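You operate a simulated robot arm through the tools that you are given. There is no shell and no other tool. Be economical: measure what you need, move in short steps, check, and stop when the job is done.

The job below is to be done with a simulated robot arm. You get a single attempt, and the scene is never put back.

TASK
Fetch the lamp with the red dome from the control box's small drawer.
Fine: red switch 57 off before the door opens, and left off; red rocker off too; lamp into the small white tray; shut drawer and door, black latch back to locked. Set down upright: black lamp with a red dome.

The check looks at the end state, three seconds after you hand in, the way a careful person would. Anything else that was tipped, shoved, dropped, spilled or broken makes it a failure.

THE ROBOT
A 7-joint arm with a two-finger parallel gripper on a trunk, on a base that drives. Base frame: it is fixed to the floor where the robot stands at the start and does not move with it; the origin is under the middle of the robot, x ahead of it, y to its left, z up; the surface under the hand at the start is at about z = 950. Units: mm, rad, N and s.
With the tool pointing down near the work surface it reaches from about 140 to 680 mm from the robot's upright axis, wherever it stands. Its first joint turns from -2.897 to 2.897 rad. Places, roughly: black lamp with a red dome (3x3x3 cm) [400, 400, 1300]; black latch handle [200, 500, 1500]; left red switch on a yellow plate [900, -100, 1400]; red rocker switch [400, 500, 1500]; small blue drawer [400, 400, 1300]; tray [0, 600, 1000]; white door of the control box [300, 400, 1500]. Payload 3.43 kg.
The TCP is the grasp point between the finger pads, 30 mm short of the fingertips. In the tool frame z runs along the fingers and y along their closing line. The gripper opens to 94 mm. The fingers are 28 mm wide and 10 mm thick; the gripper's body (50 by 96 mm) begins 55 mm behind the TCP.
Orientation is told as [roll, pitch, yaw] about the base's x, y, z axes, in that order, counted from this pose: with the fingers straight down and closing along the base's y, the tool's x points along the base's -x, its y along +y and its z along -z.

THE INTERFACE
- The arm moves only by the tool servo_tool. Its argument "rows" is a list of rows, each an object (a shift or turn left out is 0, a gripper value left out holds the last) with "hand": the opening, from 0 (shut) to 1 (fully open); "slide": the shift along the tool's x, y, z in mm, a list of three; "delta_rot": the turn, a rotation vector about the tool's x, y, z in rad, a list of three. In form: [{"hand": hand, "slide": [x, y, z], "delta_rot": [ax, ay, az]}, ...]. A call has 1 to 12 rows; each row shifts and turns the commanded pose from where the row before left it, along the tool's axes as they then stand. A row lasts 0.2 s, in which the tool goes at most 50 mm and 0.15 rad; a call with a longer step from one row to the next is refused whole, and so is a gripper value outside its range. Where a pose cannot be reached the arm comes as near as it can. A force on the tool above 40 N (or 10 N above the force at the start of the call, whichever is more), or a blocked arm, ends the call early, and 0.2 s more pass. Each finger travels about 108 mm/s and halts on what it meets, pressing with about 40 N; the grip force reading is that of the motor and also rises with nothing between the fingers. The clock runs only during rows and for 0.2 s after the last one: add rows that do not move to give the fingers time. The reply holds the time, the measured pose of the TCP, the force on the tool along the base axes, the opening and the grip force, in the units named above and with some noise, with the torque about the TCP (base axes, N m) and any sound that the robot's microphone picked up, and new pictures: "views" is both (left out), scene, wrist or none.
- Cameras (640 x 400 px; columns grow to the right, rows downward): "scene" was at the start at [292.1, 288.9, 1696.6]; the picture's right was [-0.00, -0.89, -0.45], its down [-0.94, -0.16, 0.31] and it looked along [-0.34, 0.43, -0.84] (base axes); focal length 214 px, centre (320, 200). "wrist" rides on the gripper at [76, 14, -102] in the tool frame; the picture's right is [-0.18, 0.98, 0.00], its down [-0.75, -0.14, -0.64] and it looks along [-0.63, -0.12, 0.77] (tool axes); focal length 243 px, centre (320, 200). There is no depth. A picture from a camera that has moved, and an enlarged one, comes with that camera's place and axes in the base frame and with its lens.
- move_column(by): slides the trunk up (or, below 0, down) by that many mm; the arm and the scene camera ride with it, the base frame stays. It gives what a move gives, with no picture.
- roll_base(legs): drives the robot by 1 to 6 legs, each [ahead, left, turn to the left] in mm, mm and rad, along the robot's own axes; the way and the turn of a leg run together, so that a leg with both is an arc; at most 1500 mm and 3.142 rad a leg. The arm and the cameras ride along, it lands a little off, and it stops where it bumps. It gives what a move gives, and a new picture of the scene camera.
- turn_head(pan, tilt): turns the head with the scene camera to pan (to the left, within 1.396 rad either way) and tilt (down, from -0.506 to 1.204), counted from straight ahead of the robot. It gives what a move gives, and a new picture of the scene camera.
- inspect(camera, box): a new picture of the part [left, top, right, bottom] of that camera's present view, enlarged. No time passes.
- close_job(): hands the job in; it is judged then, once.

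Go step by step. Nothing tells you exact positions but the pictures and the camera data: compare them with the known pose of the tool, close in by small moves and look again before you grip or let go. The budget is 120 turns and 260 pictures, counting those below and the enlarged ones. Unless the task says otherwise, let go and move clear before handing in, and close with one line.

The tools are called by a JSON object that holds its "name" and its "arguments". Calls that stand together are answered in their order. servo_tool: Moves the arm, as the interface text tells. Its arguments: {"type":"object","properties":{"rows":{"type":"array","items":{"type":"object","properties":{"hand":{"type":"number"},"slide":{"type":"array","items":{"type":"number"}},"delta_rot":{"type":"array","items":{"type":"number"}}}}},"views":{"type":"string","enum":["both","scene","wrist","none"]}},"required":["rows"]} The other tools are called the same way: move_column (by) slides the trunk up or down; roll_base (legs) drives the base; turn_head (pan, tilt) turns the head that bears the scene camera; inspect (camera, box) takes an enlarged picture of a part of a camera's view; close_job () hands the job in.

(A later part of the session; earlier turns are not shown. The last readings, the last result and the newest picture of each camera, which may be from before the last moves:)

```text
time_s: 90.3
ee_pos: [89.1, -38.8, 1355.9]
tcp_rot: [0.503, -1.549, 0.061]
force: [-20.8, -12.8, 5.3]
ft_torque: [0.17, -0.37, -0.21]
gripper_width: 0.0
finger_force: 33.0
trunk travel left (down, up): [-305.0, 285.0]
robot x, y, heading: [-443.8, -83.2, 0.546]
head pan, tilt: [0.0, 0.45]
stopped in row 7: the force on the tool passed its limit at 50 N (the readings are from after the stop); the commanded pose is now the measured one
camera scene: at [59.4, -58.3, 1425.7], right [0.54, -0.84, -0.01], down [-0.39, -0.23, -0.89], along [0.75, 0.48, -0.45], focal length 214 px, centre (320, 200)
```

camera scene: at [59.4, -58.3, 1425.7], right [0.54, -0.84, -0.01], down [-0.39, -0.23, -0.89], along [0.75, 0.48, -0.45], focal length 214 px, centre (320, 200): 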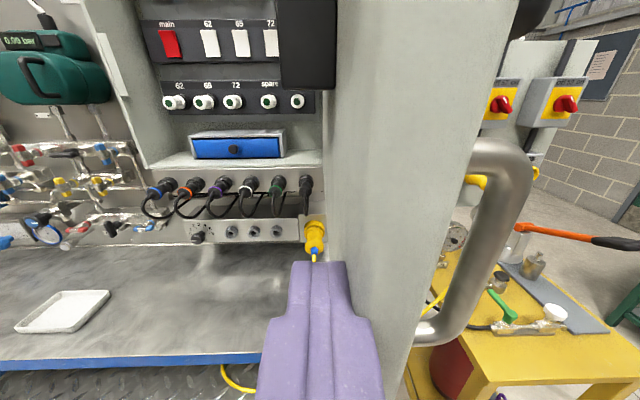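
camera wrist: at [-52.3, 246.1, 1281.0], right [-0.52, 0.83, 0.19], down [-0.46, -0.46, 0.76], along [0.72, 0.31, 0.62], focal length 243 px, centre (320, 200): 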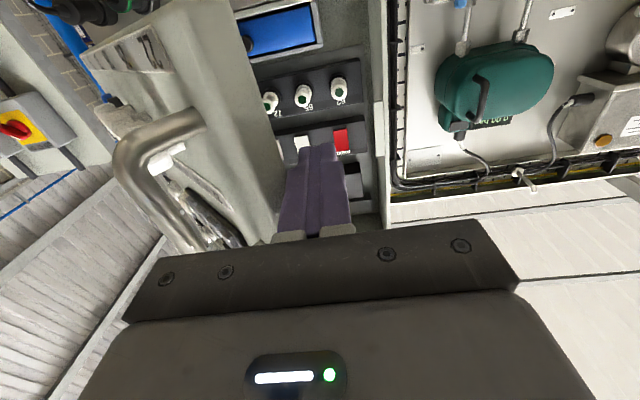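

The door is now past 90°. I'll ease off and move the hand left in front of the opening for a good look at the rocker and drawer.

{"name": "servo_tool", "arguments": {"rows": [{"slide": [0, 20, -10]}, {"slide": [0, 40, 0]}, {"slide": [0, 45, 0]}, {"slide": [0, 45, 0]}, {"slide": [0, 45, 5]}, {"slide": [0, 45, 5]}, {}], "views": "none"}}

{"name": "turn_head", "arguments": {"pan": 0, "tilt": 0.1}}

{"name": "inspect", "arguments": {"camera": "wrist", "box": [0, 0, 640, 400]}}

```text
time_s: 91.9
ee_pos: [-13.3, 174.5, 1356.2]
tcp_rot: [0.442, -1.547, 0.128]
force: [0.1, -1.0, 0.4]
ft_torque: [-0.01, 0.0, 0.04]
gripper_width: 0.0
finger_force: 33.2
out of reach, approached as far as the arm can: row 4, 5
trunk travel left (down, up): [-305.0, 285.0]
robot x, y, heading: [-447.6, -80.8, 0.547]
head pan, tilt: [0.0, 0.45]
```

```text
time_s: 92.7
ee_pos: [-12.4, 176.0, 1357.9]
tcp_rot: [0.428, -1.546, 0.143]
force: [1.2, -0.3, 0.1]
ft_torque: [0.01, 0.0, -0.02]
gripper_width: 0.0
finger_force: 33.2
trunk travel left (down, up): [-305.0, 285.0]
robot x, y, heading: [-441.4, -84.3, 0.548]
head pan, tilt: [0.0, 0.099]
camera scene: at [-42.0, 154.8, 1460.4], right [0.54, -0.84, -0.01], down [-0.11, -0.06, -0.99], along [0.84, 0.54, -0.12], focal length 214 px, centre (320, 200)
```

scene: 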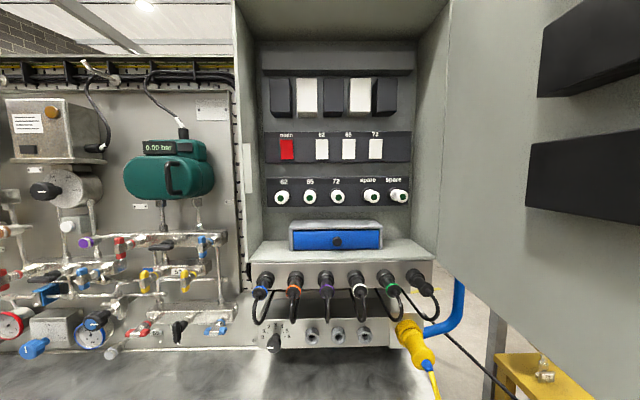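

```text
1.00 times, centred on (320, 200) of wrist (not enlarged: the box is as wide or as high as the picture)
camera zoom: at [-108.8, 130.1, 1283.3], right [-0.53, 0.83, 0.19], down [-0.45, -0.46, 0.77], along [0.72, 0.32, 0.61], focal length 243 px, centre (320, 200)
```

zoom: 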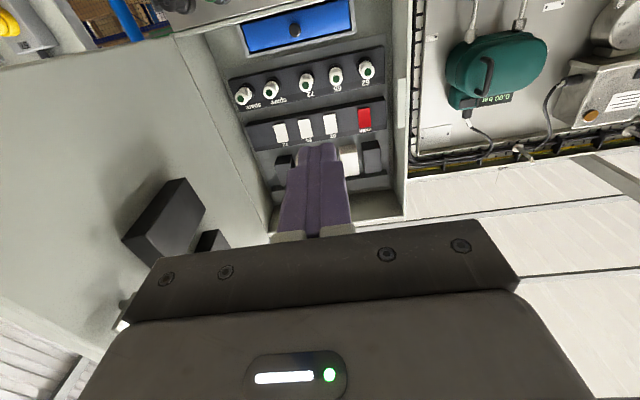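

{"name": "inspect", "arguments": {"camera": "scene", "box": [260, 120, 390, 260]}}

{"name": "inspect", "arguments": {"camera": "scene", "box": [270, 125, 330, 170]}}

```text
2.86 times, centred on (325, 190) of scene
camera zoom: at [-42.0, 154.8, 1460.4], right [0.54, -0.84, -0.01], down [-0.11, -0.06, -0.99], along [0.84, 0.54, -0.12], focal length 613 px, centre (306, 229)
```

zoom: 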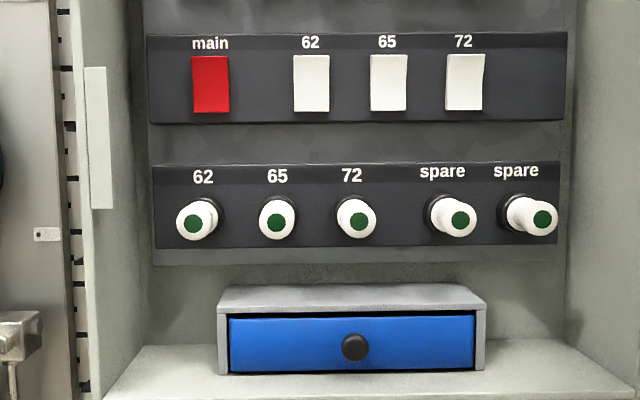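

```text
8.89 times, centred on (300, 148) of scene
camera zoom: at [-42.0, 154.8, 1460.4], right [0.54, -0.84, -0.01], down [-0.11, -0.06, -0.99], along [0.84, 0.54, -0.12], focal length 1906 px, centre (498, 667)
```

zoom: 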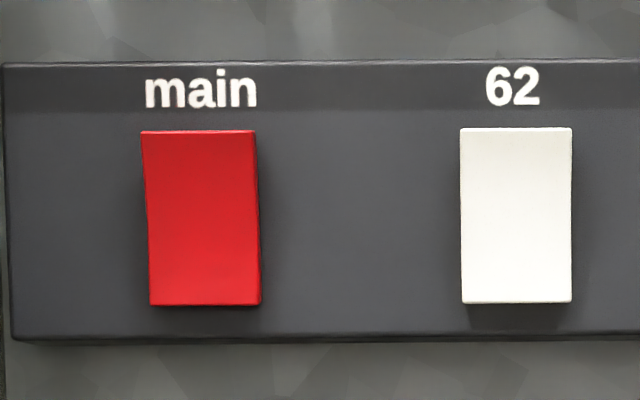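

The "main" red rocker is near (366,516,1520) and the drawer knob near z≈1306. I'll raise the column to rocker height and drive closer.

{"name": "move_column", "arguments": {"by": 165}}

{"name": "roll_base", "arguments": {"legs": [[310, 60, 0]]}}

{"name": "inspect", "arguments": {"camera": "wrist", "box": [0, 0, 640, 400]}}

```text
time_s: 94.6
ee_pos: [-12.9, 174.1, 1521.2]
tcp_rot: [0.422, -1.546, 0.147]
force: [0.6, -0.3, 0.0]
ft_torque: [-0.02, 0.01, -0.02]
gripper_width: 0.2
finger_force: 33.3
trunk travel left (down, up): [-470.0, 120.0]
robot x, y, heading: [-444.9, -79.3, 0.546]
head pan, tilt: [0.0, 0.099]
```

```text
time_s: 96.7
ee_pos: [217.8, 388.4, 1523.1]
tcp_rot: [0.409, -1.545, 0.163]
force: [0.4, 0.5, 0.7]
ft_torque: [0.04, 0.02, 0.0]
gripper_width: 0.1
finger_force: 33.2
trunk travel left (down, up): [-470.0, 120.0]
robot x, y, heading: [-214.7, 129.6, 0.547]
head pan, tilt: [0.0, 0.099]
camera scene: at [188.5, 368.4, 1625.0], right [0.54, -0.84, -0.01], down [-0.11, -0.06, -0.99], along [0.83, 0.54, -0.12], focal length 214 px, centre (320, 200)
```

scene: 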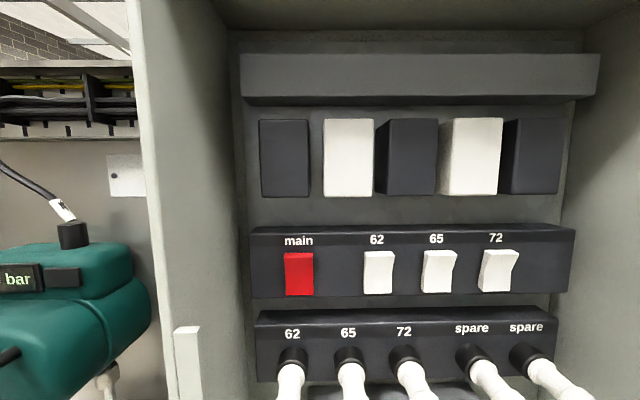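

```text
1.00 times, centred on (320, 200) of wrist (not enlarged: the box is as wide or as high as the picture)
camera zoom: at [121.6, 343.5, 1447.9], right [-0.53, 0.83, 0.19], down [-0.44, -0.46, 0.77], along [0.72, 0.32, 0.61], focal length 243 px, centre (320, 200)
```

zoom: 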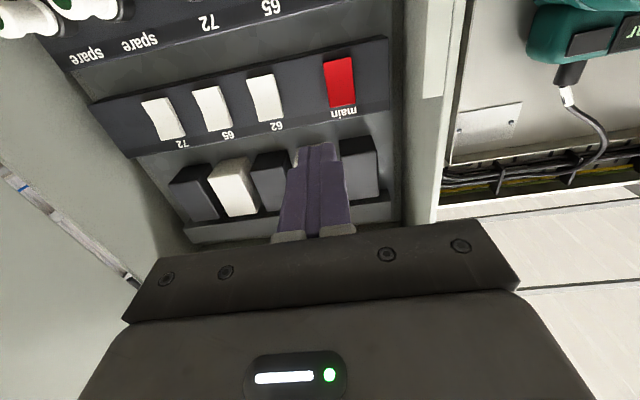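

{"name": "inspect", "arguments": {"camera": "scene", "box": [260, 220, 420, 310]}}

{"name": "inspect", "arguments": {"camera": "wrist", "box": [230, 40, 390, 140]}}

```text
4.00 times, centred on (340, 265) of scene
camera zoom: at [188.5, 368.4, 1625.0], right [0.54, -0.84, -0.01], down [-0.11, -0.06, -0.99], along [0.83, 0.54, -0.12], focal length 858 px, centre (240, -60)
```

zoom: 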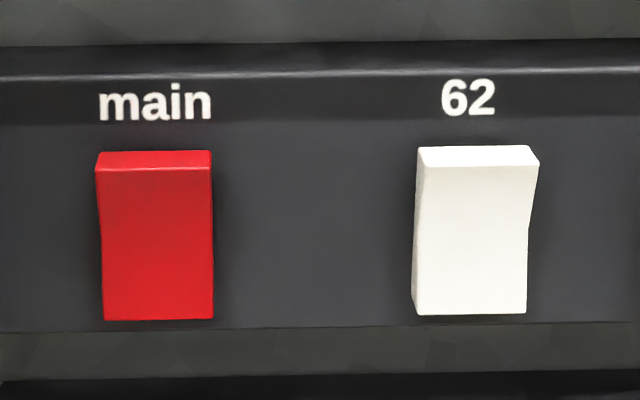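

```text
4.00 times, centred on (310, 90) of wrist
camera zoom: at [121.6, 343.5, 1447.9], right [-0.53, 0.83, 0.19], down [-0.44, -0.46, 0.77], along [0.72, 0.32, 0.61], focal length 970 px, centre (360, 640)
```

zoom: 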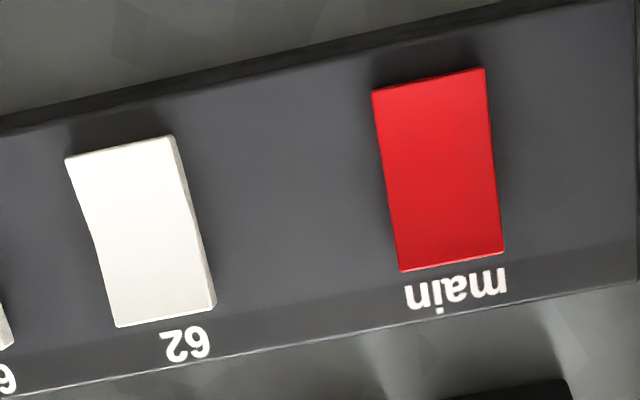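

All rockers have the top half sticking out, the red one included, so I'll press its top half. I'll line up with closed fingers and approach.

{"name": "servo_tool", "arguments": {"rows": [{"slide": [-3, 9, 30]}, {"slide": [-3, 9, 30]}, {"slide": [-2, 0, 30]}, {"slide": [0, 0, 25]}, {}], "views": "both"}}

```text
time_s: 97.9
ee_pos: [303.0, 462.9, 1530.0]
tcp_rot: [0.437, -1.546, 0.134]
force: [0.5, -0.2, -1.0]
ft_torque: [-0.04, -0.02, -0.01]
gripper_width: 0.2
finger_force: 32.6
trunk travel left (down, up): [-470.0, 120.0]
robot x, y, heading: [-214.1, 132.6, 0.552]
head pan, tilt: [0.0, 0.099]
camera scene: at [274.3, 443.6, 1632.6], right [0.54, -0.84, -0.01], down [-0.11, -0.06, -0.99], along [0.83, 0.54, -0.12], focal length 214 px, centre (320, 200)
camera wrist: at [207.5, 418.8, 1455.4], right [-0.53, 0.83, 0.19], down [-0.45, -0.46, 0.77], along [0.72, 0.32, 0.61], focal length 243 px, centre (320, 200)
```

scene: 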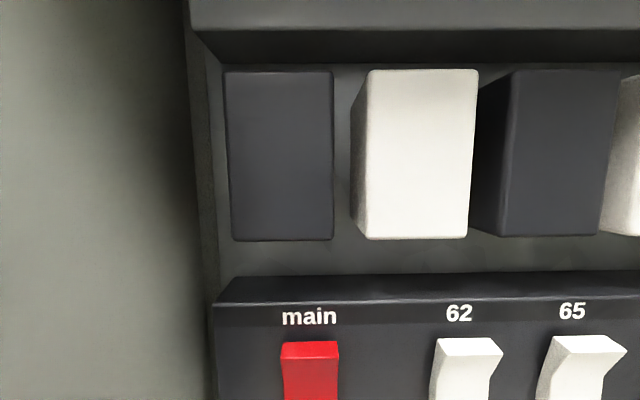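
wrist: 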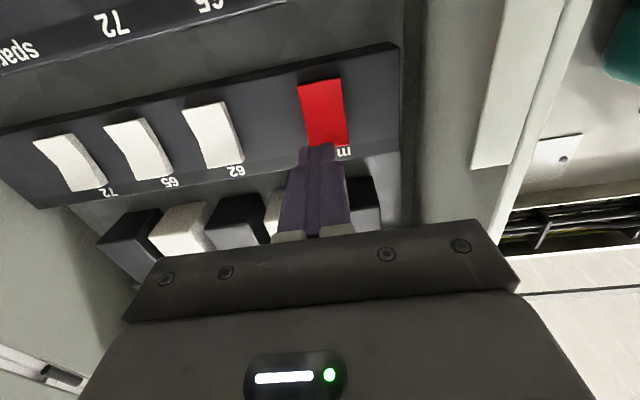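

{"name": "servo_tool", "arguments": {"rows": [{"slide": [0, 4, 15]}, {"slide": [0, 0, 12]}, {"slide": [0, 0, 8]}, {"slide": [0, 0, 6]}, {"slide": [0, 0, 5]}, {"slide": [0, 0, 5]}, {"slide": [0, 0, 4]}, {"slide": [0, 0, 4]}], "views": "both"}}

```text
time_s: 99.1
ee_pos: [329.1, 487.1, 1530.2]
tcp_rot: [0.383, -1.544, 0.182]
force: [-25.6, -14.7, 5.1]
ft_torque: [-0.07, 0.14, 0.2]
gripper_width: 0.1
finger_force: 33.0
trunk travel left (down, up): [-470.0, 120.0]
robot x, y, heading: [-212.0, 130.5, 0.551]
head pan, tilt: [0.0, 0.099]
stopped in row 6: the force on the tool passed its limit at 44 N (the readings are from after the stop); the commanded pose is now the measured one
camera scene: at [301.4, 467.2, 1632.2], right [0.54, -0.84, -0.01], down [-0.11, -0.06, -0.99], along [0.84, 0.53, -0.12], focal length 214 px, centre (320, 200)
camera wrist: at [234.1, 442.3, 1455.3], right [-0.52, 0.83, 0.19], down [-0.44, -0.46, 0.77], along [0.73, 0.32, 0.61], focal length 243 px, centre (320, 200)
```

scene: 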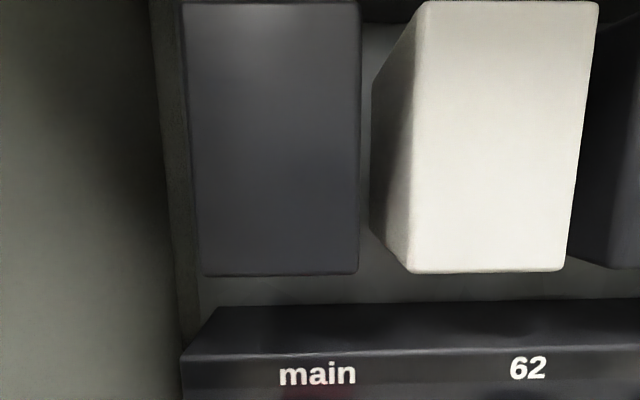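
wrist: 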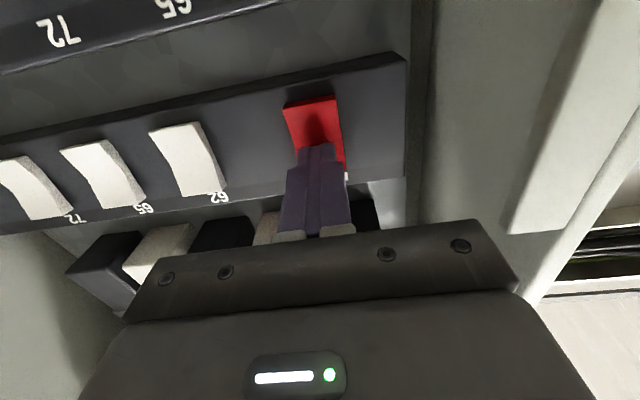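

The rocker seems to have flipped. Backing off to check.

{"name": "servo_tool", "arguments": {"rows": [{"slide": [0, 0, -20]}, {"slide": [0, 0, -40]}, {"slide": [0, 0, -40]}, {"slide": [0, 0, -30]}, {}], "views": "none"}}

{"name": "inspect", "arguments": {"camera": "scene", "box": [260, 220, 420, 310]}}

{"name": "inspect", "arguments": {"camera": "wrist", "box": [230, 40, 390, 140]}}

```text
time_s: 100.3
ee_pos: [231.4, 420.9, 1527.5]
tcp_rot: [0.294, -1.537, 0.275]
force: [0.1, 1.0, 0.2]
ft_torque: [-0.01, 0.03, -0.01]
gripper_width: 0.1
finger_force: 33.2
trunk travel left (down, up): [-470.0, 120.0]
robot x, y, heading: [-216.8, 131.0, 0.55]
head pan, tilt: [0.0, 0.099]
```

```text
4.00 times, centred on (340, 265) of scene
camera zoom: at [202.9, 401.6, 1630.7], right [0.54, -0.84, -0.01], down [-0.12, -0.06, -0.99], along [0.83, 0.53, -0.13], focal length 858 px, centre (240, -60)
```

zoom: 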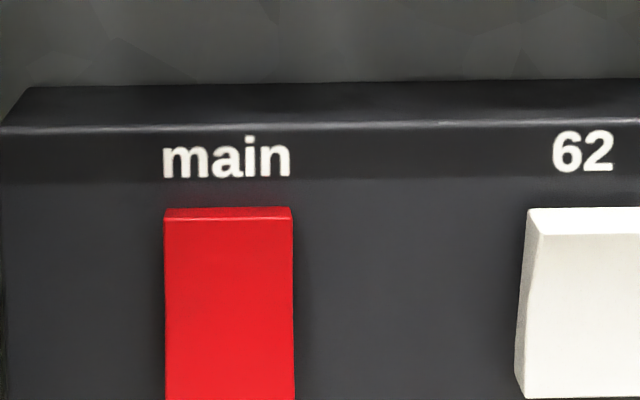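

```text
4.00 times, centred on (310, 90) of wrist
camera zoom: at [134.8, 376.0, 1454.1], right [-0.52, 0.83, 0.19], down [-0.44, -0.46, 0.77], along [0.73, 0.32, 0.61], focal length 970 px, centre (360, 640)
```

zoom: 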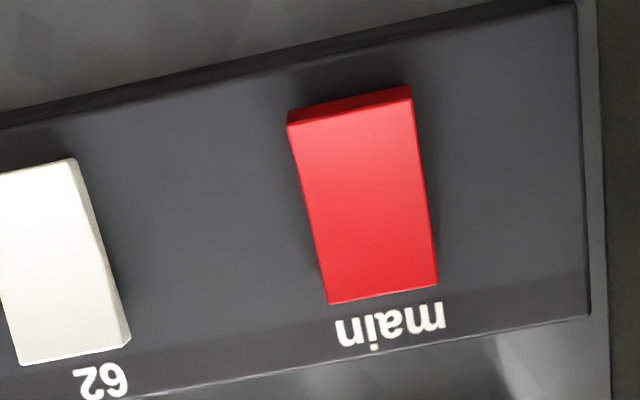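

The red rocker is flipped to off (bottom now out). Next the drawer: back off a little, lower the column, and look at the knob.

{"name": "roll_base", "arguments": {"legs": [[-100, 0, 0]]}}

{"name": "move_column", "arguments": {"by": -130}}

{"name": "servo_tool", "arguments": {"rows": [{"slide": [0, -35, 0], "hand": 0.5}, {"slide": [0, -35, 0]}, {"slide": [0, -35, 0]}, {"slide": [0, -10, 0]}, {}], "views": "none"}}

{"name": "turn_head", "arguments": {"pan": 0, "tilt": 0.4}}

{"name": "inspect", "arguments": {"camera": "wrist", "box": [0, 0, 640, 400]}}

```text
time_s: 101.4
ee_pos: [143.7, 367.9, 1528.1]
tcp_rot: [0.318, -1.54, 0.254]
force: [-1.0, -0.3, -0.3]
ft_torque: [0.0, -0.04, 0.01]
gripper_width: 0.0
finger_force: 32.6
trunk travel left (down, up): [-470.0, 120.0]
robot x, y, heading: [-300.2, 77.4, 0.547]
head pan, tilt: [0.0, 0.099]
camera scene: at [115.2, 349.2, 1631.7], right [0.54, -0.84, -0.01], down [-0.11, -0.06, -0.99], along [0.83, 0.54, -0.13], focal length 214 px, centre (320, 200)
```

scene: 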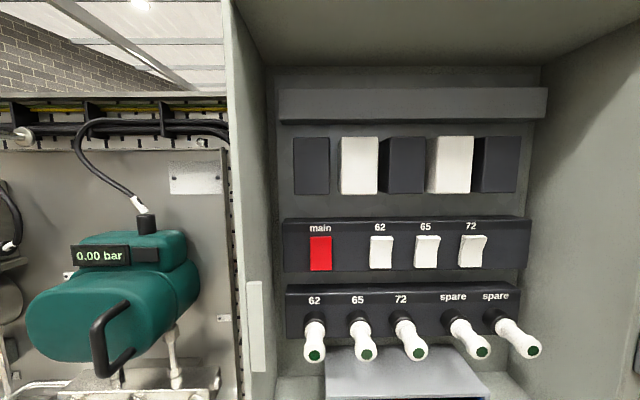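

```text
time_s: 103.0
ee_pos: [144.8, 368.4, 1398.1]
tcp_rot: [0.312, -1.538, 0.263]
force: [0.2, 0.6, 0.1]
ft_torque: [-0.01, 0.0, -0.02]
gripper_width: 0.1
finger_force: 32.9
trunk travel left (down, up): [-340.0, 250.0]
robot x, y, heading: [-301.4, 80.3, 0.551]
head pan, tilt: [0.0, 0.099]
```

```text
time_s: 104.2
ee_pos: [208.3, 274.5, 1394.8]
tcp_rot: [0.303, -1.54, 0.267]
force: [0.5, -0.1, -0.6]
ft_torque: [0.01, -0.01, -0.01]
gripper_width: 46.9
finger_force: 0.2
trunk travel left (down, up): [-340.0, 250.0]
robot x, y, heading: [-295.6, 77.8, 0.552]
head pan, tilt: [0.0, 0.099]
```

```text
time_s: 105.0
ee_pos: [209.0, 273.8, 1393.7]
tcp_rot: [0.306, -1.54, 0.265]
force: [-0.5, 0.2, 0.6]
ft_torque: [-0.01, 0.01, -0.04]
gripper_width: 46.9
finger_force: 0.0
trunk travel left (down, up): [-340.0, 250.0]
robot x, y, heading: [-301.0, 81.4, 0.553]
head pan, tilt: [0.0, 0.4]
camera scene: at [179.8, 254.8, 1470.2], right [0.54, -0.84, -0.01], down [-0.35, -0.22, -0.91], along [0.76, 0.5, -0.42], focal length 214 px, centre (320, 200)
```

scene: 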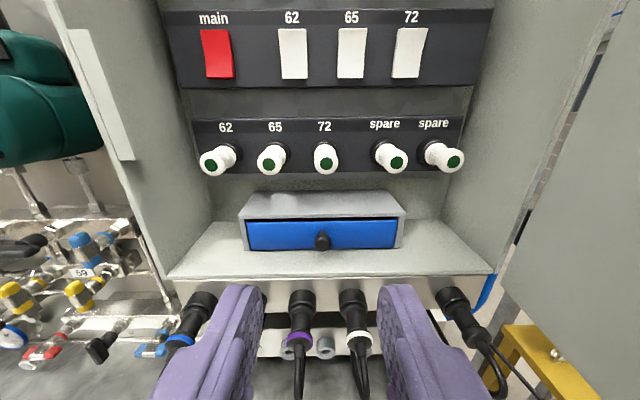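

```text
1.00 times, centred on (320, 200) of wrist (not enlarged: the box is as wide or as high as the picture)
camera zoom: at [112.2, 229.0, 1321.4], right [-0.53, 0.83, 0.19], down [-0.44, -0.46, 0.77], along [0.73, 0.32, 0.61], focal length 243 px, centre (320, 200)
```

zoom: 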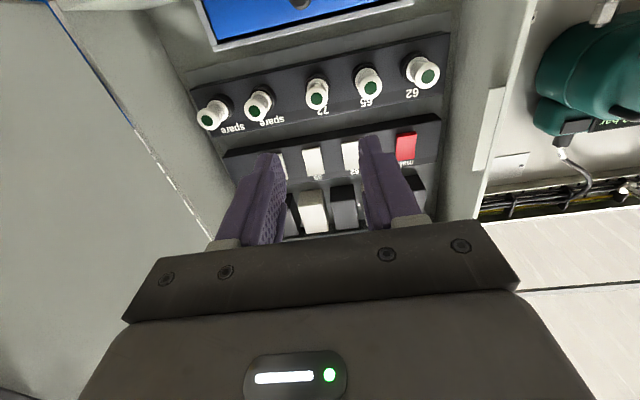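

The drawer knob is about 190 mm ahead and 80 mm below. I'll pitch the tool down about 0.5 rad to clear the plugs below, and approach.

{"name": "servo_tool", "arguments": {"rows": [{"delta_rot": [0, 0.12, 0]}, {"delta_rot": [0, 0.12, 0]}, {"delta_rot": [0, 0.12, 0]}, {"delta_rot": [0, 0.11, 0]}, {"slide": [-6, -3, 40]}, {"slide": [-6, 0, 40]}, {"slide": [-6, 0, 40]}, {}], "views": "both"}}

```text
time_s: 106.8
ee_pos: [302.9, 330.6, 1356.6]
tcp_rot: [0.021, -1.072, 0.551]
force: [-0.5, -0.3, 0.0]
ft_torque: [0.02, -0.06, -0.03]
gripper_width: 46.7
finger_force: 0.1
trunk travel left (down, up): [-340.0, 250.0]
robot x, y, heading: [-299.2, 75.2, 0.553]
head pan, tilt: [0.0, 0.4]
camera scene: at [306.8, 331.6, 1439.0], right [0.54, -0.84, -0.01], down [-0.66, -0.42, -0.62], along [0.52, 0.34, -0.78], focal length 214 px, centre (320, 200)
camera wrist: at [189.8, 273.6, 1337.7], right [-0.46, 0.87, 0.17], down [-0.09, -0.24, 0.97], along [0.89, 0.43, 0.18], focal length 243 px, centre (320, 200)
```

scene: 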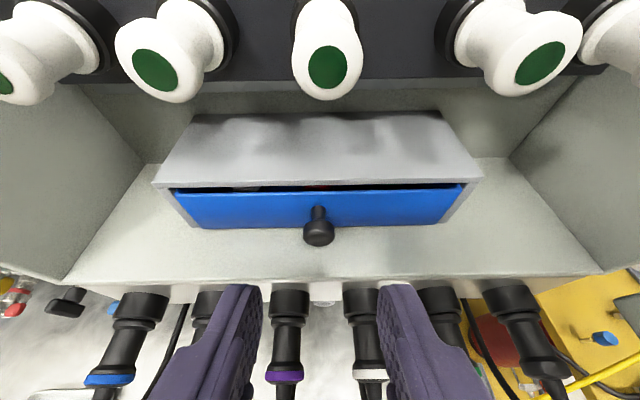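
wrist: 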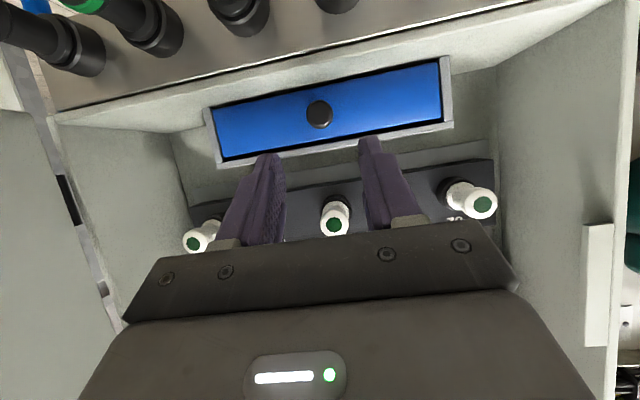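

Knob centre is at about F 509, z 1306, straight in line. Moving in the last 60 mm.

{"name": "servo_tool", "arguments": {"rows": [{"slide": [2, 0, 20]}, {"slide": [2, 0, 20]}, {"slide": [1, 0, 15]}, {"slide": [0, 0, 6]}, {}], "views": "both"}}

```text
time_s: 108.0
ee_pos: [346.9, 358.3, 1321.2]
tcp_rot: [0.019, -1.07, 0.554]
force: [0.2, -0.5, -0.1]
ft_torque: [0.04, 0.02, 0.01]
gripper_width: 47.2
finger_force: 0.1
trunk travel left (down, up): [-340.0, 250.0]
robot x, y, heading: [-298.3, 76.1, 0.548]
head pan, tilt: [0.0, 0.4]
camera scene: at [350.7, 360.1, 1404.8], right [0.54, -0.84, -0.01], down [-0.66, -0.42, -0.62], along [0.52, 0.34, -0.78], focal length 214 px, centre (320, 200)
camera wrist: at [233.6, 301.9, 1303.7], right [-0.46, 0.87, 0.17], down [-0.09, -0.24, 0.97], along [0.89, 0.43, 0.18], focal length 243 px, centre (320, 200)
```

scene: 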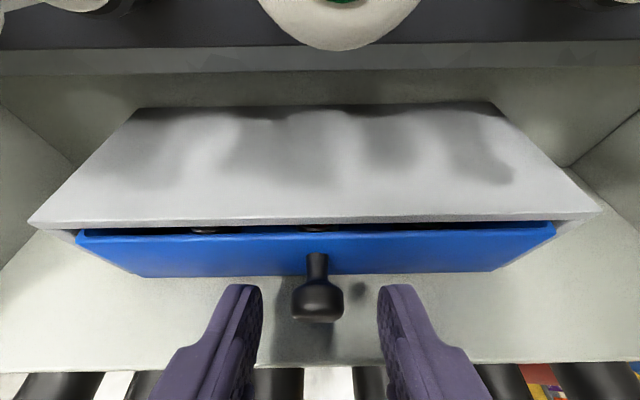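
wrist: 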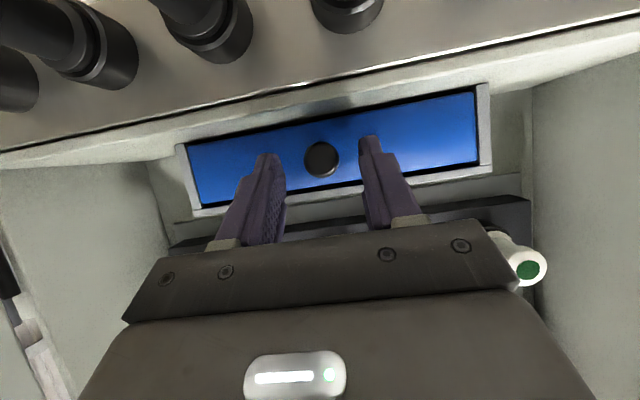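

{"name": "servo_tool", "arguments": {"rows": [{"slide": [0, 0, 6]}, {"hand": 0.0}, {}, {}, {}], "views": "both"}}

```text
time_s: 109.2
ee_pos: [352.0, 362.8, 1318.0]
tcp_rot: [0.021, -1.071, 0.556]
force: [-0.5, 1.8, -1.3]
ft_torque: [0.01, 0.04, 0.03]
gripper_width: 21.2
finger_force: 45.5
trunk travel left (down, up): [-340.0, 250.0]
robot x, y, heading: [-300.9, 81.1, 0.55]
head pan, tilt: [0.0, 0.4]
camera scene: at [354.7, 364.0, 1401.2], right [0.54, -0.84, -0.01], down [-0.66, -0.42, -0.62], along [0.52, 0.34, -0.78], focal length 214 px, centre (320, 200)
camera wrist: at [237.7, 305.8, 1300.1], right [-0.46, 0.87, 0.17], down [-0.09, -0.24, 0.97], along [0.89, 0.43, 0.18], focal length 243 px, centre (320, 200)
```

scene: 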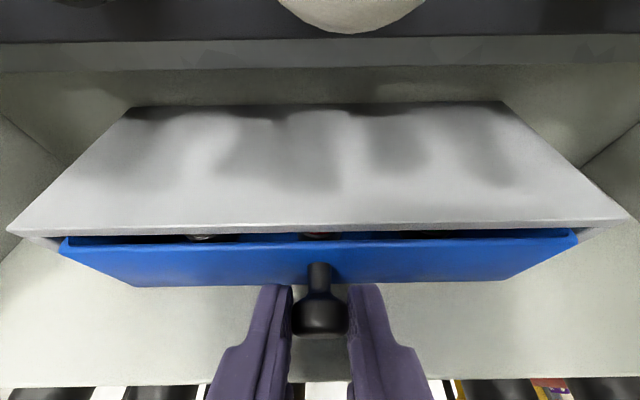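
wrist: 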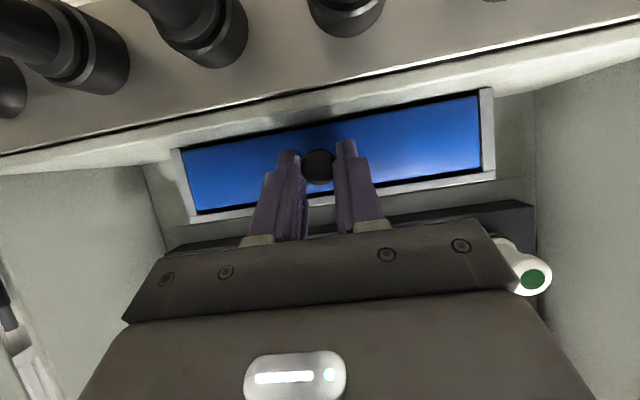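

The knob is held. I'll pull the drawer straight out slowly, about 70 mm.

{"name": "servo_tool", "arguments": {"rows": [{"slide": [3, 0, -5.3]}, {"slide": [4, 0, -7]}, {"slide": [4, 0, -7]}, {"slide": [4, 0, -7]}, {"slide": [4, 0, -7]}, {"slide": [4, 0, -7]}, {"slide": [4, 0, -7]}, {"slide": [4, 0, -7]}, {"slide": [3, 0, -5.3]}, {"slide": [2, 0, -3.5]}], "views": "both"}}

```text
time_s: 111.4
ee_pos: [295.0, 324.9, 1317.2]
tcp_rot: [0.022, -1.071, 0.552]
force: [23.1, 4.2, 14.2]
ft_torque: [0.25, -0.53, -0.27]
gripper_width: 21.3
finger_force: 44.9
trunk travel left (down, up): [-340.0, 250.0]
robot x, y, heading: [-298.2, 75.0, 0.551]
head pan, tilt: [0.0, 0.4]
camera scene: at [298.1, 326.3, 1401.1], right [0.54, -0.84, -0.01], down [-0.66, -0.42, -0.62], along [0.52, 0.34, -0.78], focal length 214 px, centre (320, 200)
camera wrist: at [181.3, 268.4, 1299.8], right [-0.46, 0.87, 0.17], down [-0.09, -0.24, 0.97], along [0.89, 0.43, 0.19], focal length 243 px, centre (320, 200)
```

scene: 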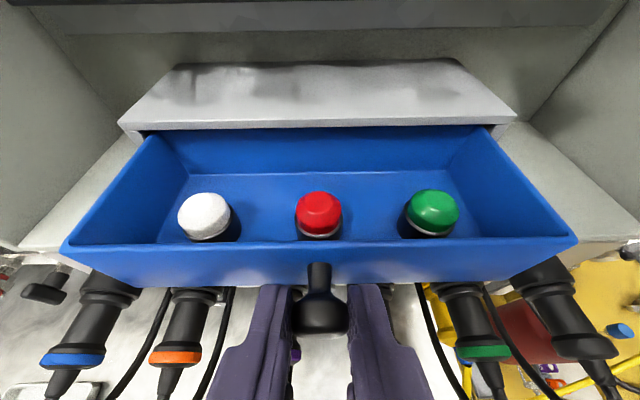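
wrist: 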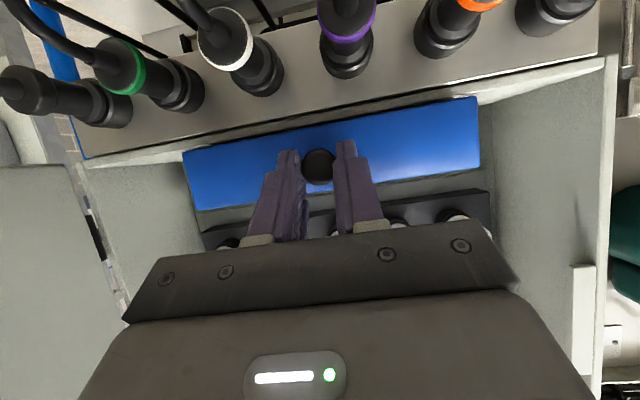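

The drawer is open with white, red and green lamps; red is in the middle. I'll let go of the knob, back up and lift.

{"name": "servo_tool", "arguments": {"rows": [{"hand": 0.5}, {}, {"slide": [0, 0, -25]}, {"slide": [0, 0, -30]}, {"slide": [-40, 0, 0]}, {"slide": [-30, 0, -10]}, {"slide": [-30, 0, 0]}, {}], "views": "scene"}}

```text
time_s: 113.2
ee_pos: [281.3, 315.3, 1437.2]
tcp_rot: [0.019, -1.07, 0.552]
force: [-0.7, 0.2, 0.1]
ft_torque: [0.0, 0.03, 0.03]
gripper_width: 46.9
finger_force: 0.1
trunk travel left (down, up): [-340.0, 250.0]
robot x, y, heading: [-296.2, 79.9, 0.553]
head pan, tilt: [0.0, 0.4]
camera scene: at [284.5, 316.8, 1521.1], right [0.54, -0.84, -0.01], down [-0.66, -0.42, -0.62], along [0.52, 0.34, -0.78], focal length 214 px, centre (320, 200)
```

scene: 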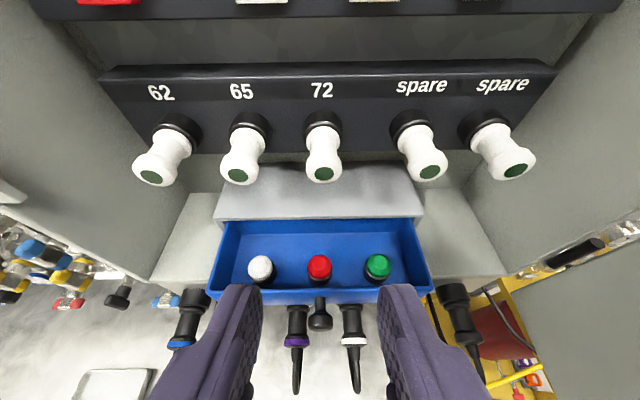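

The red lamp is at about F 491, R -113, top z≈1320, close behind the drawer's front wall. I'll tilt the head out of the way, pitch the tool to about 70° down and hover above the lamp.

{"name": "turn_head", "arguments": {"pan": 0, "tilt": 0.9}}

{"name": "servo_tool", "arguments": {"rows": [{"delta_rot": [0, 0.14, 0]}, {"delta_rot": [0, 0.14, 0]}, {"delta_rot": [0, 0.14, 0]}, {"delta_rot": [0, 0.14, 0]}, {"delta_rot": [0, 0.14, 0]}, {"slide": [-11, 0, 20]}, {"slide": [-11, 0, 20]}, {"slide": [-11, 0, 20]}, {"slide": [0, 0, 10]}, {}], "views": "both"}}

```text
time_s: 114.1
ee_pos: [281.9, 314.7, 1437.5]
tcp_rot: [0.02, -1.069, 0.555]
force: [0.2, 0.0, 0.0]
ft_torque: [-0.02, -0.01, 0.02]
gripper_width: 47.0
finger_force: 0.0
trunk travel left (down, up): [-340.0, 250.0]
robot x, y, heading: [-297.6, 76.5, 0.557]
head pan, tilt: [0.0, 0.901]
camera scene: at [254.7, 298.2, 1491.1], right [0.54, -0.84, -0.01], down [-0.83, -0.53, -0.17], along [0.14, 0.1, -0.99], focal length 214 px, centre (320, 200)
```

scene: 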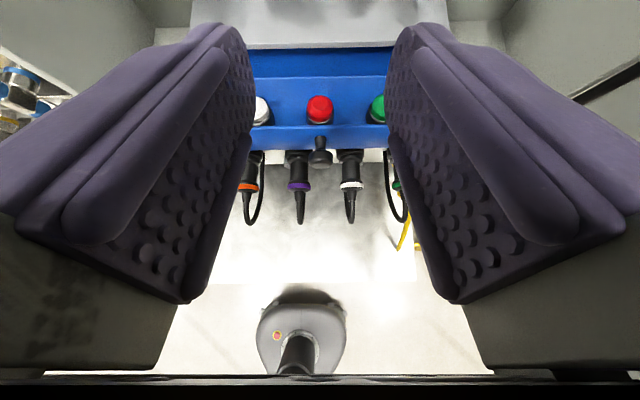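

```text
time_s: 116.3
ee_pos: [331.7, 349.0, 1382.9]
tcp_rot: [0.011, -0.368, 0.569]
force: [-0.7, 0.4, -0.3]
ft_torque: [-0.02, -0.01, 0.02]
gripper_width: 47.0
finger_force: 0.1
trunk travel left (down, up): [-340.0, 250.0]
robot x, y, heading: [-299.3, 78.1, 0.553]
head pan, tilt: [0.0, 0.901]
camera scene: at [339.8, 353.7, 1445.4], right [0.54, -0.84, -0.01], down [-0.72, -0.47, 0.51], along [-0.43, -0.27, -0.86], focal length 214 px, centre (320, 200)
camera wrist: at [233.9, 301.4, 1450.3], right [-0.39, 0.92, 0.08], down [0.48, 0.13, 0.87], along [0.79, 0.37, -0.49], focal length 243 px, centre (320, 200)
```

scene: 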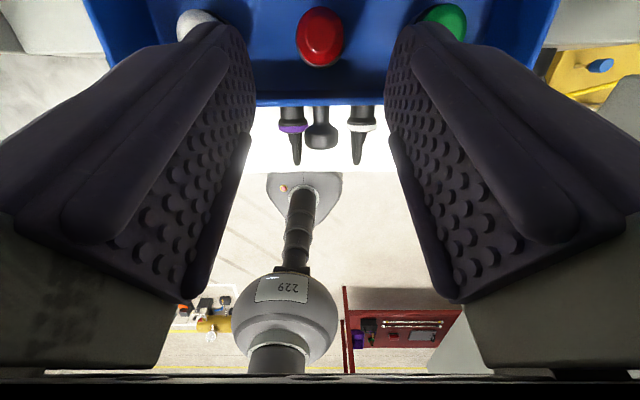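
wrist: 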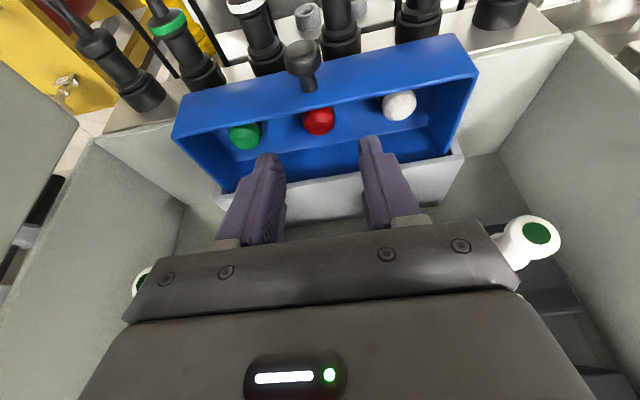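

Aligned over the red lamp. Descending along the tool axis in stages.

{"name": "servo_tool", "arguments": {"rows": [{"slide": [1, 0, 20]}, {"slide": [0, 0, 15]}, {"slide": [0, 0, 10]}, {}], "views": "both"}}

```text
time_s: 117.3
ee_pos: [343.1, 357.7, 1340.5]
tcp_rot: [0.009, -0.369, 0.567]
force: [-0.1, 1.4, 1.0]
ft_torque: [0.02, -0.03, 0.01]
gripper_width: 47.3
finger_force: 0.0
trunk travel left (down, up): [-340.0, 250.0]
robot x, y, heading: [-302.1, 81.8, 0.55]
head pan, tilt: [0.0, 0.901]
camera scene: at [351.5, 361.9, 1403.5], right [0.54, -0.84, -0.01], down [-0.72, -0.47, 0.51], along [-0.43, -0.27, -0.86], focal length 214 px, centre (320, 200)
camera wrist: at [245.5, 309.6, 1408.3], right [-0.39, 0.92, 0.08], down [0.48, 0.13, 0.87], along [0.79, 0.37, -0.49], focal length 243 px, centre (320, 200)
```

scene: 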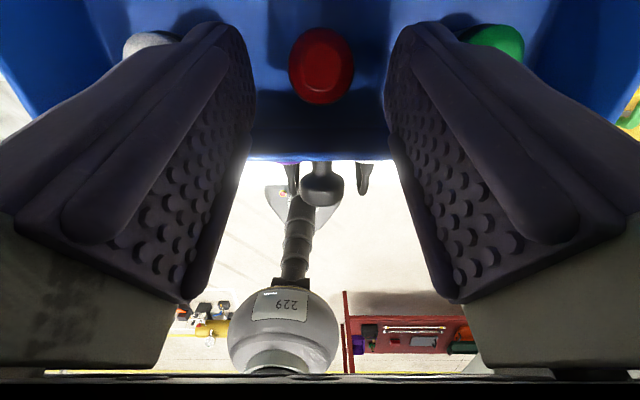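
wrist: 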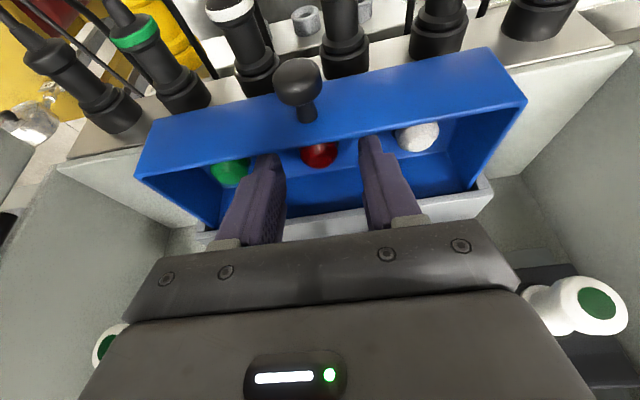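

{"name": "servo_tool", "arguments": {"rows": [{"slide": [0, 0, 6]}, {"slide": [0, 0, 5]}, {"slide": [0, 0, 4]}, {"slide": [0, 0, 3]}, {}], "views": "both"}}

```text
time_s: 118.5
ee_pos: [347.4, 358.9, 1325.3]
tcp_rot: [0.01, -0.372, 0.567]
force: [-7.1, -2.6, 6.5]
ft_torque: [0.33, -0.92, 0.04]
gripper_width: 47.0
finger_force: 0.1
trunk travel left (down, up): [-340.0, 250.0]
robot x, y, heading: [-298.2, 75.7, 0.551]
head pan, tilt: [0.0, 0.901]
camera scene: at [354.4, 363.5, 1388.2], right [0.54, -0.84, -0.01], down [-0.72, -0.47, 0.51], along [-0.43, -0.27, -0.86], focal length 214 px, centre (320, 200)
camera wrist: at [249.0, 311.4, 1392.6], right [-0.39, 0.92, 0.08], down [0.47, 0.13, 0.87], along [0.79, 0.37, -0.49], focal length 243 px, centre (320, 200)
```

scene: 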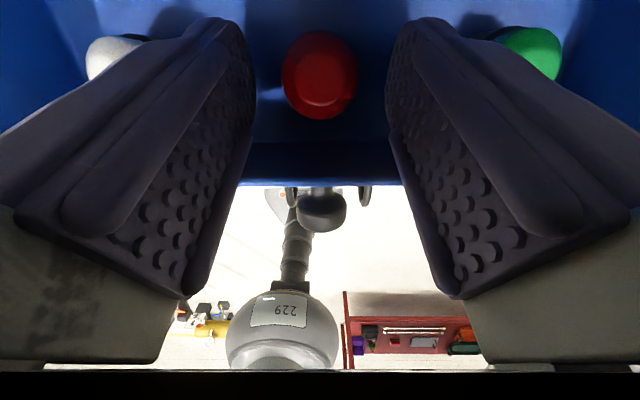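
wrist: 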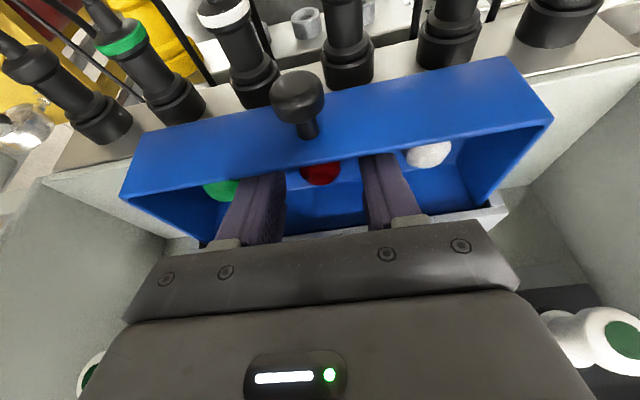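

Light contact with the drawer floor, so I'll lift 2 mm and close on the lamp.

{"name": "servo_tool", "arguments": {"rows": [{"slide": [0, 0, -2]}, {"hand": 0.35}, {"hand": 0.25}, {"hand": 0.0}, {}, {}], "views": "both"}}

```text
time_s: 119.9
ee_pos: [347.1, 358.6, 1326.2]
tcp_rot: [0.009, -0.372, 0.567]
force: [-4.2, -3.4, 2.7]
ft_torque: [0.25, -0.4, 0.02]
gripper_width: 23.4
finger_force: 40.1
trunk travel left (down, up): [-340.0, 250.0]
robot x, y, heading: [-301.5, 78.2, 0.552]
head pan, tilt: [0.0, 0.901]
camera scene: at [355.0, 363.2, 1389.3], right [0.54, -0.84, -0.01], down [-0.72, -0.47, 0.51], along [-0.43, -0.27, -0.86], focal length 214 px, centre (320, 200)
camera wrist: at [249.3, 311.1, 1393.9], right [-0.39, 0.92, 0.08], down [0.48, 0.13, 0.87], along [0.79, 0.37, -0.49], focal length 243 px, centre (320, 200)
```

scene: 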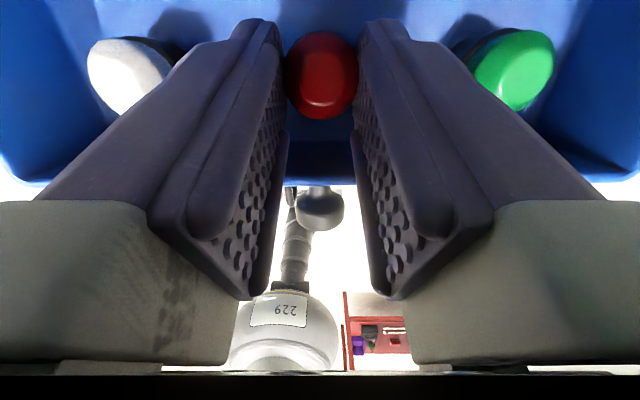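
wrist: 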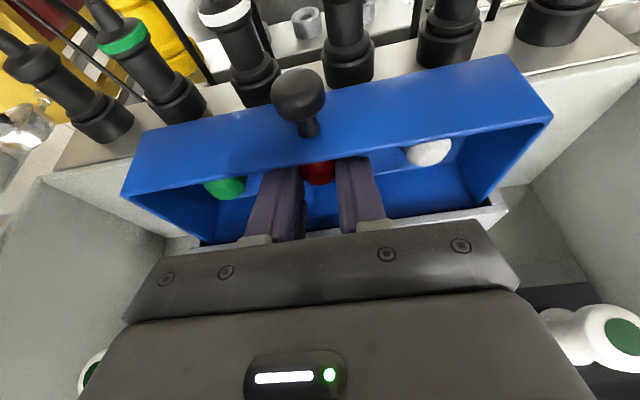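

The lamp is held. Lifting straight up out of the drawer.

{"name": "servo_tool", "arguments": {"rows": [{"slide": [-2, 0, -5]}, {"slide": [-3.6, 0, -9.3]}, {"slide": [-3.6, 0, -9.3]}, {"slide": [-3.6, 0, -9.3]}, {"slide": [-3.6, 0, -9.3]}, {"slide": [-3.6, 0, -9.3]}, {}], "views": "both"}}

```text
time_s: 121.5
ee_pos: [348.0, 359.4, 1380.1]
tcp_rot: [0.011, -0.37, 0.568]
force: [0.0, 0.5, -1.0]
ft_torque: [0.02, -0.01, 0.0]
gripper_width: 23.2
finger_force: 39.9
trunk travel left (down, up): [-340.0, 250.0]
robot x, y, heading: [-298.4, 81.1, 0.555]
head pan, tilt: [0.0, 0.901]
camera scene: at [356.2, 364.4, 1443.9], right [0.54, -0.84, -0.01], down [-0.72, -0.47, 0.51], along [-0.43, -0.27, -0.86], focal length 214 px, centre (320, 200)
camera wrist: at [250.2, 312.1, 1448.8], right [-0.39, 0.92, 0.08], down [0.48, 0.13, 0.87], along [0.79, 0.37, -0.49], focal length 243 px, centre (320, 200)
```

scene: 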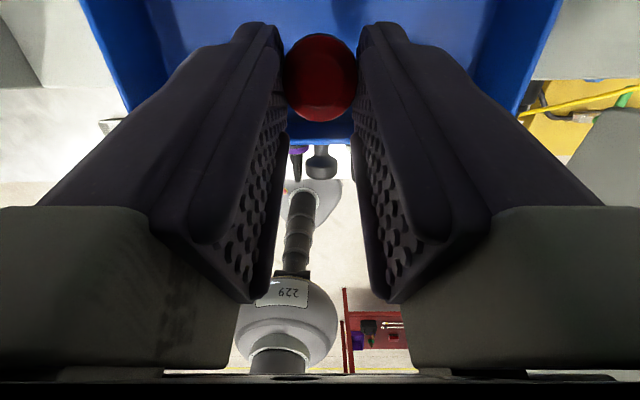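
wrist: 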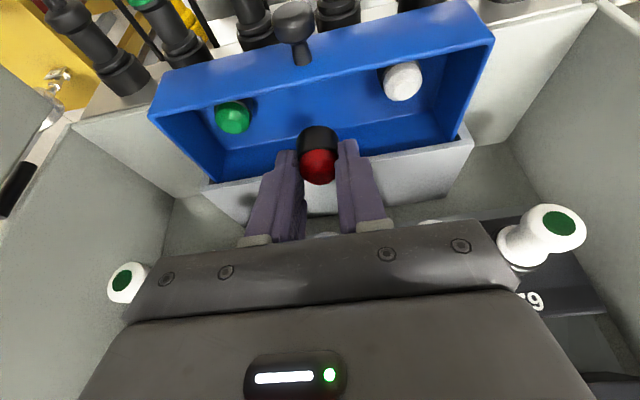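

The red lamp is out, black base down. I'll back away from the box and drive left so the hand comes over the white tray (≈(16,639)).

{"name": "roll_base", "arguments": {"legs": [[-160, 0, 0], [0, 400, 0]]}}

{"name": "turn_head", "arguments": {"pan": 0, "tilt": 0.0}}

{"name": "inspect", "arguments": {"camera": "wrist", "box": [0, 0, 640, 400]}}

```text
time_s: 125.0
ee_pos: [7.4, 610.3, 1380.9]
tcp_rot: [0.01, -0.371, 0.576]
force: [0.1, 0.3, 0.6]
ft_torque: [-0.02, 0.0, 0.03]
gripper_width: 23.2
finger_force: 39.9
trunk travel left (down, up): [-340.0, 250.0]
robot x, y, heading: [-638.2, 319.8, 0.563]
head pan, tilt: [0.0, 0.901]
camera scene: at [15.7, 613.9, 1444.0], right [0.55, -0.84, -0.01], down [-0.72, -0.48, 0.51], along [-0.43, -0.27, -0.86], focal length 214 px, centre (320, 200)
```

scene: 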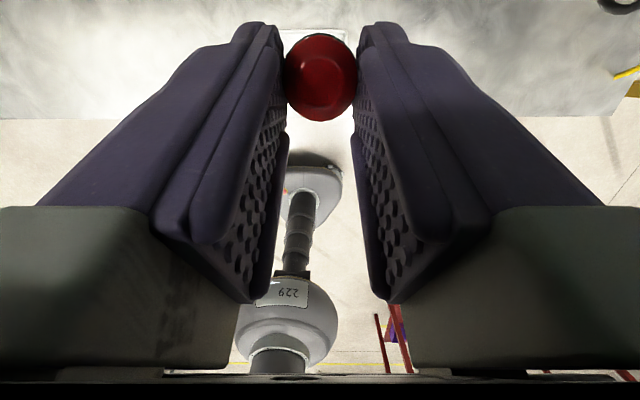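

```text
time_s: 126.2
ee_pos: [8.3, 609.1, 1381.2]
tcp_rot: [0.01, -0.37, 0.576]
force: [0.4, -0.6, -0.6]
ft_torque: [0.0, -0.01, 0.0]
gripper_width: 23.6
finger_force: 39.9
trunk travel left (down, up): [-340.0, 250.0]
robot x, y, heading: [-639.5, 322.8, 0.559]
head pan, tilt: [0.0, 0.0]
camera scene: at [82.9, 656.8, 1459.3], right [0.55, -0.84, -0.01], down [-0.78, -0.51, -0.36], along [0.3, 0.21, -0.93], focal length 214 px, centre (320, 200)
```

scene: 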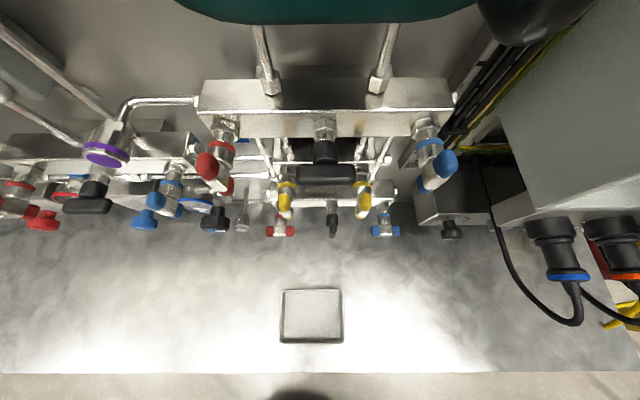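

```text
1.00 times, centred on (320, 200) of wrist (not enlarged: the box is as wide or as high as the picture)
camera zoom: at [-89.4, 560.0, 1448.7], right [-0.39, 0.92, 0.08], down [0.48, 0.13, 0.87], along [0.79, 0.38, -0.49], focal length 243 px, centre (320, 200)
```

zoom: 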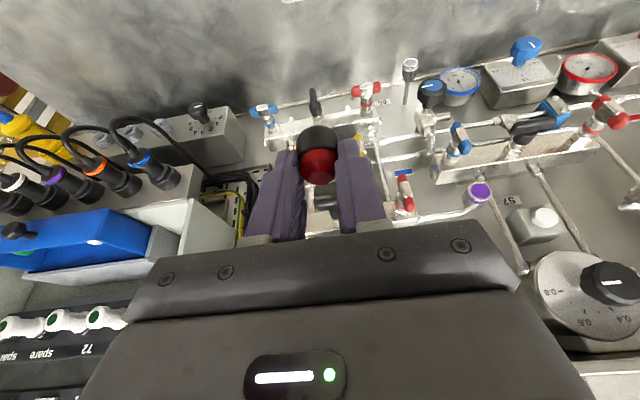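

The tray is 28 mm ahead and 21 mm left of the TCP, about 380 mm below. I'll centre the lamp over it and lower the column.

{"name": "servo_tool", "arguments": {"rows": [{"slide": [-10, 10, 4]}, {"slide": [-10, 11, 4]}, {}], "views": "none"}}

{"name": "move_column", "arguments": {"by": -290}}

{"name": "turn_head", "arguments": {"pan": 0, "tilt": 0.4}}

{"name": "inspect", "arguments": {"camera": "wrist", "box": [0, 0, 640, 400]}}

```text
time_s: 127.0
ee_pos: [14.8, 638.7, 1380.6]
tcp_rot: [0.012, -0.37, 0.576]
force: [1.0, -0.3, -0.1]
ft_torque: [-0.02, 0.02, 0.0]
gripper_width: 23.2
finger_force: 40.2
trunk travel left (down, up): [-340.0, 250.0]
robot x, y, heading: [-638.7, 323.8, 0.56]
head pan, tilt: [0.0, 0.0]
```

```text
time_s: 129.9
ee_pos: [14.6, 638.7, 1091.3]
tcp_rot: [0.01, -0.371, 0.576]
force: [0.5, 0.0, -0.4]
ft_torque: [0.03, -0.02, -0.01]
gripper_width: 23.3
finger_force: 39.7
trunk travel left (down, up): [-50.0, 540.0]
robot x, y, heading: [-635.4, 322.7, 0.56]
head pan, tilt: [0.0, 0.0]
```

```text
time_s: 130.8
ee_pos: [15.1, 638.3, 1091.0]
tcp_rot: [0.009, -0.37, 0.577]
force: [0.6, -0.5, -0.5]
ft_torque: [-0.02, 0.01, -0.01]
gripper_width: 23.1
finger_force: 40.1
trunk travel left (down, up): [-50.0, 540.0]
robot x, y, heading: [-633.0, 325.2, 0.56]
head pan, tilt: [0.0, 0.4]
camera scene: at [61.2, 668.2, 1153.6], right [0.55, -0.84, -0.01], down [-0.84, -0.55, 0.03], along [-0.03, -0.01, -1.0], focal length 214 px, centre (320, 200)
```

scene: 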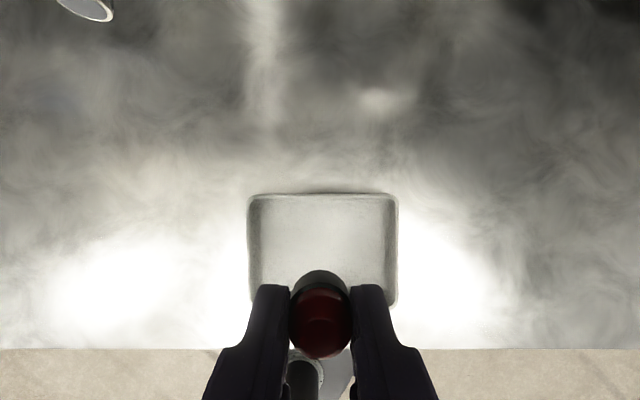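

```text
1.00 times, centred on (320, 200) of wrist (not enlarged: the box is as wide or as high as the picture)
camera zoom: at [-83.1, 589.6, 1158.8], right [-0.39, 0.92, 0.08], down [0.48, 0.13, 0.87], along [0.79, 0.38, -0.49], focal length 243 px, centre (320, 200)
```

zoom: 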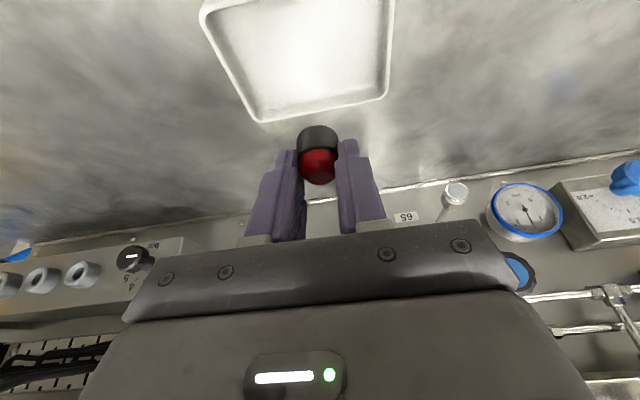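

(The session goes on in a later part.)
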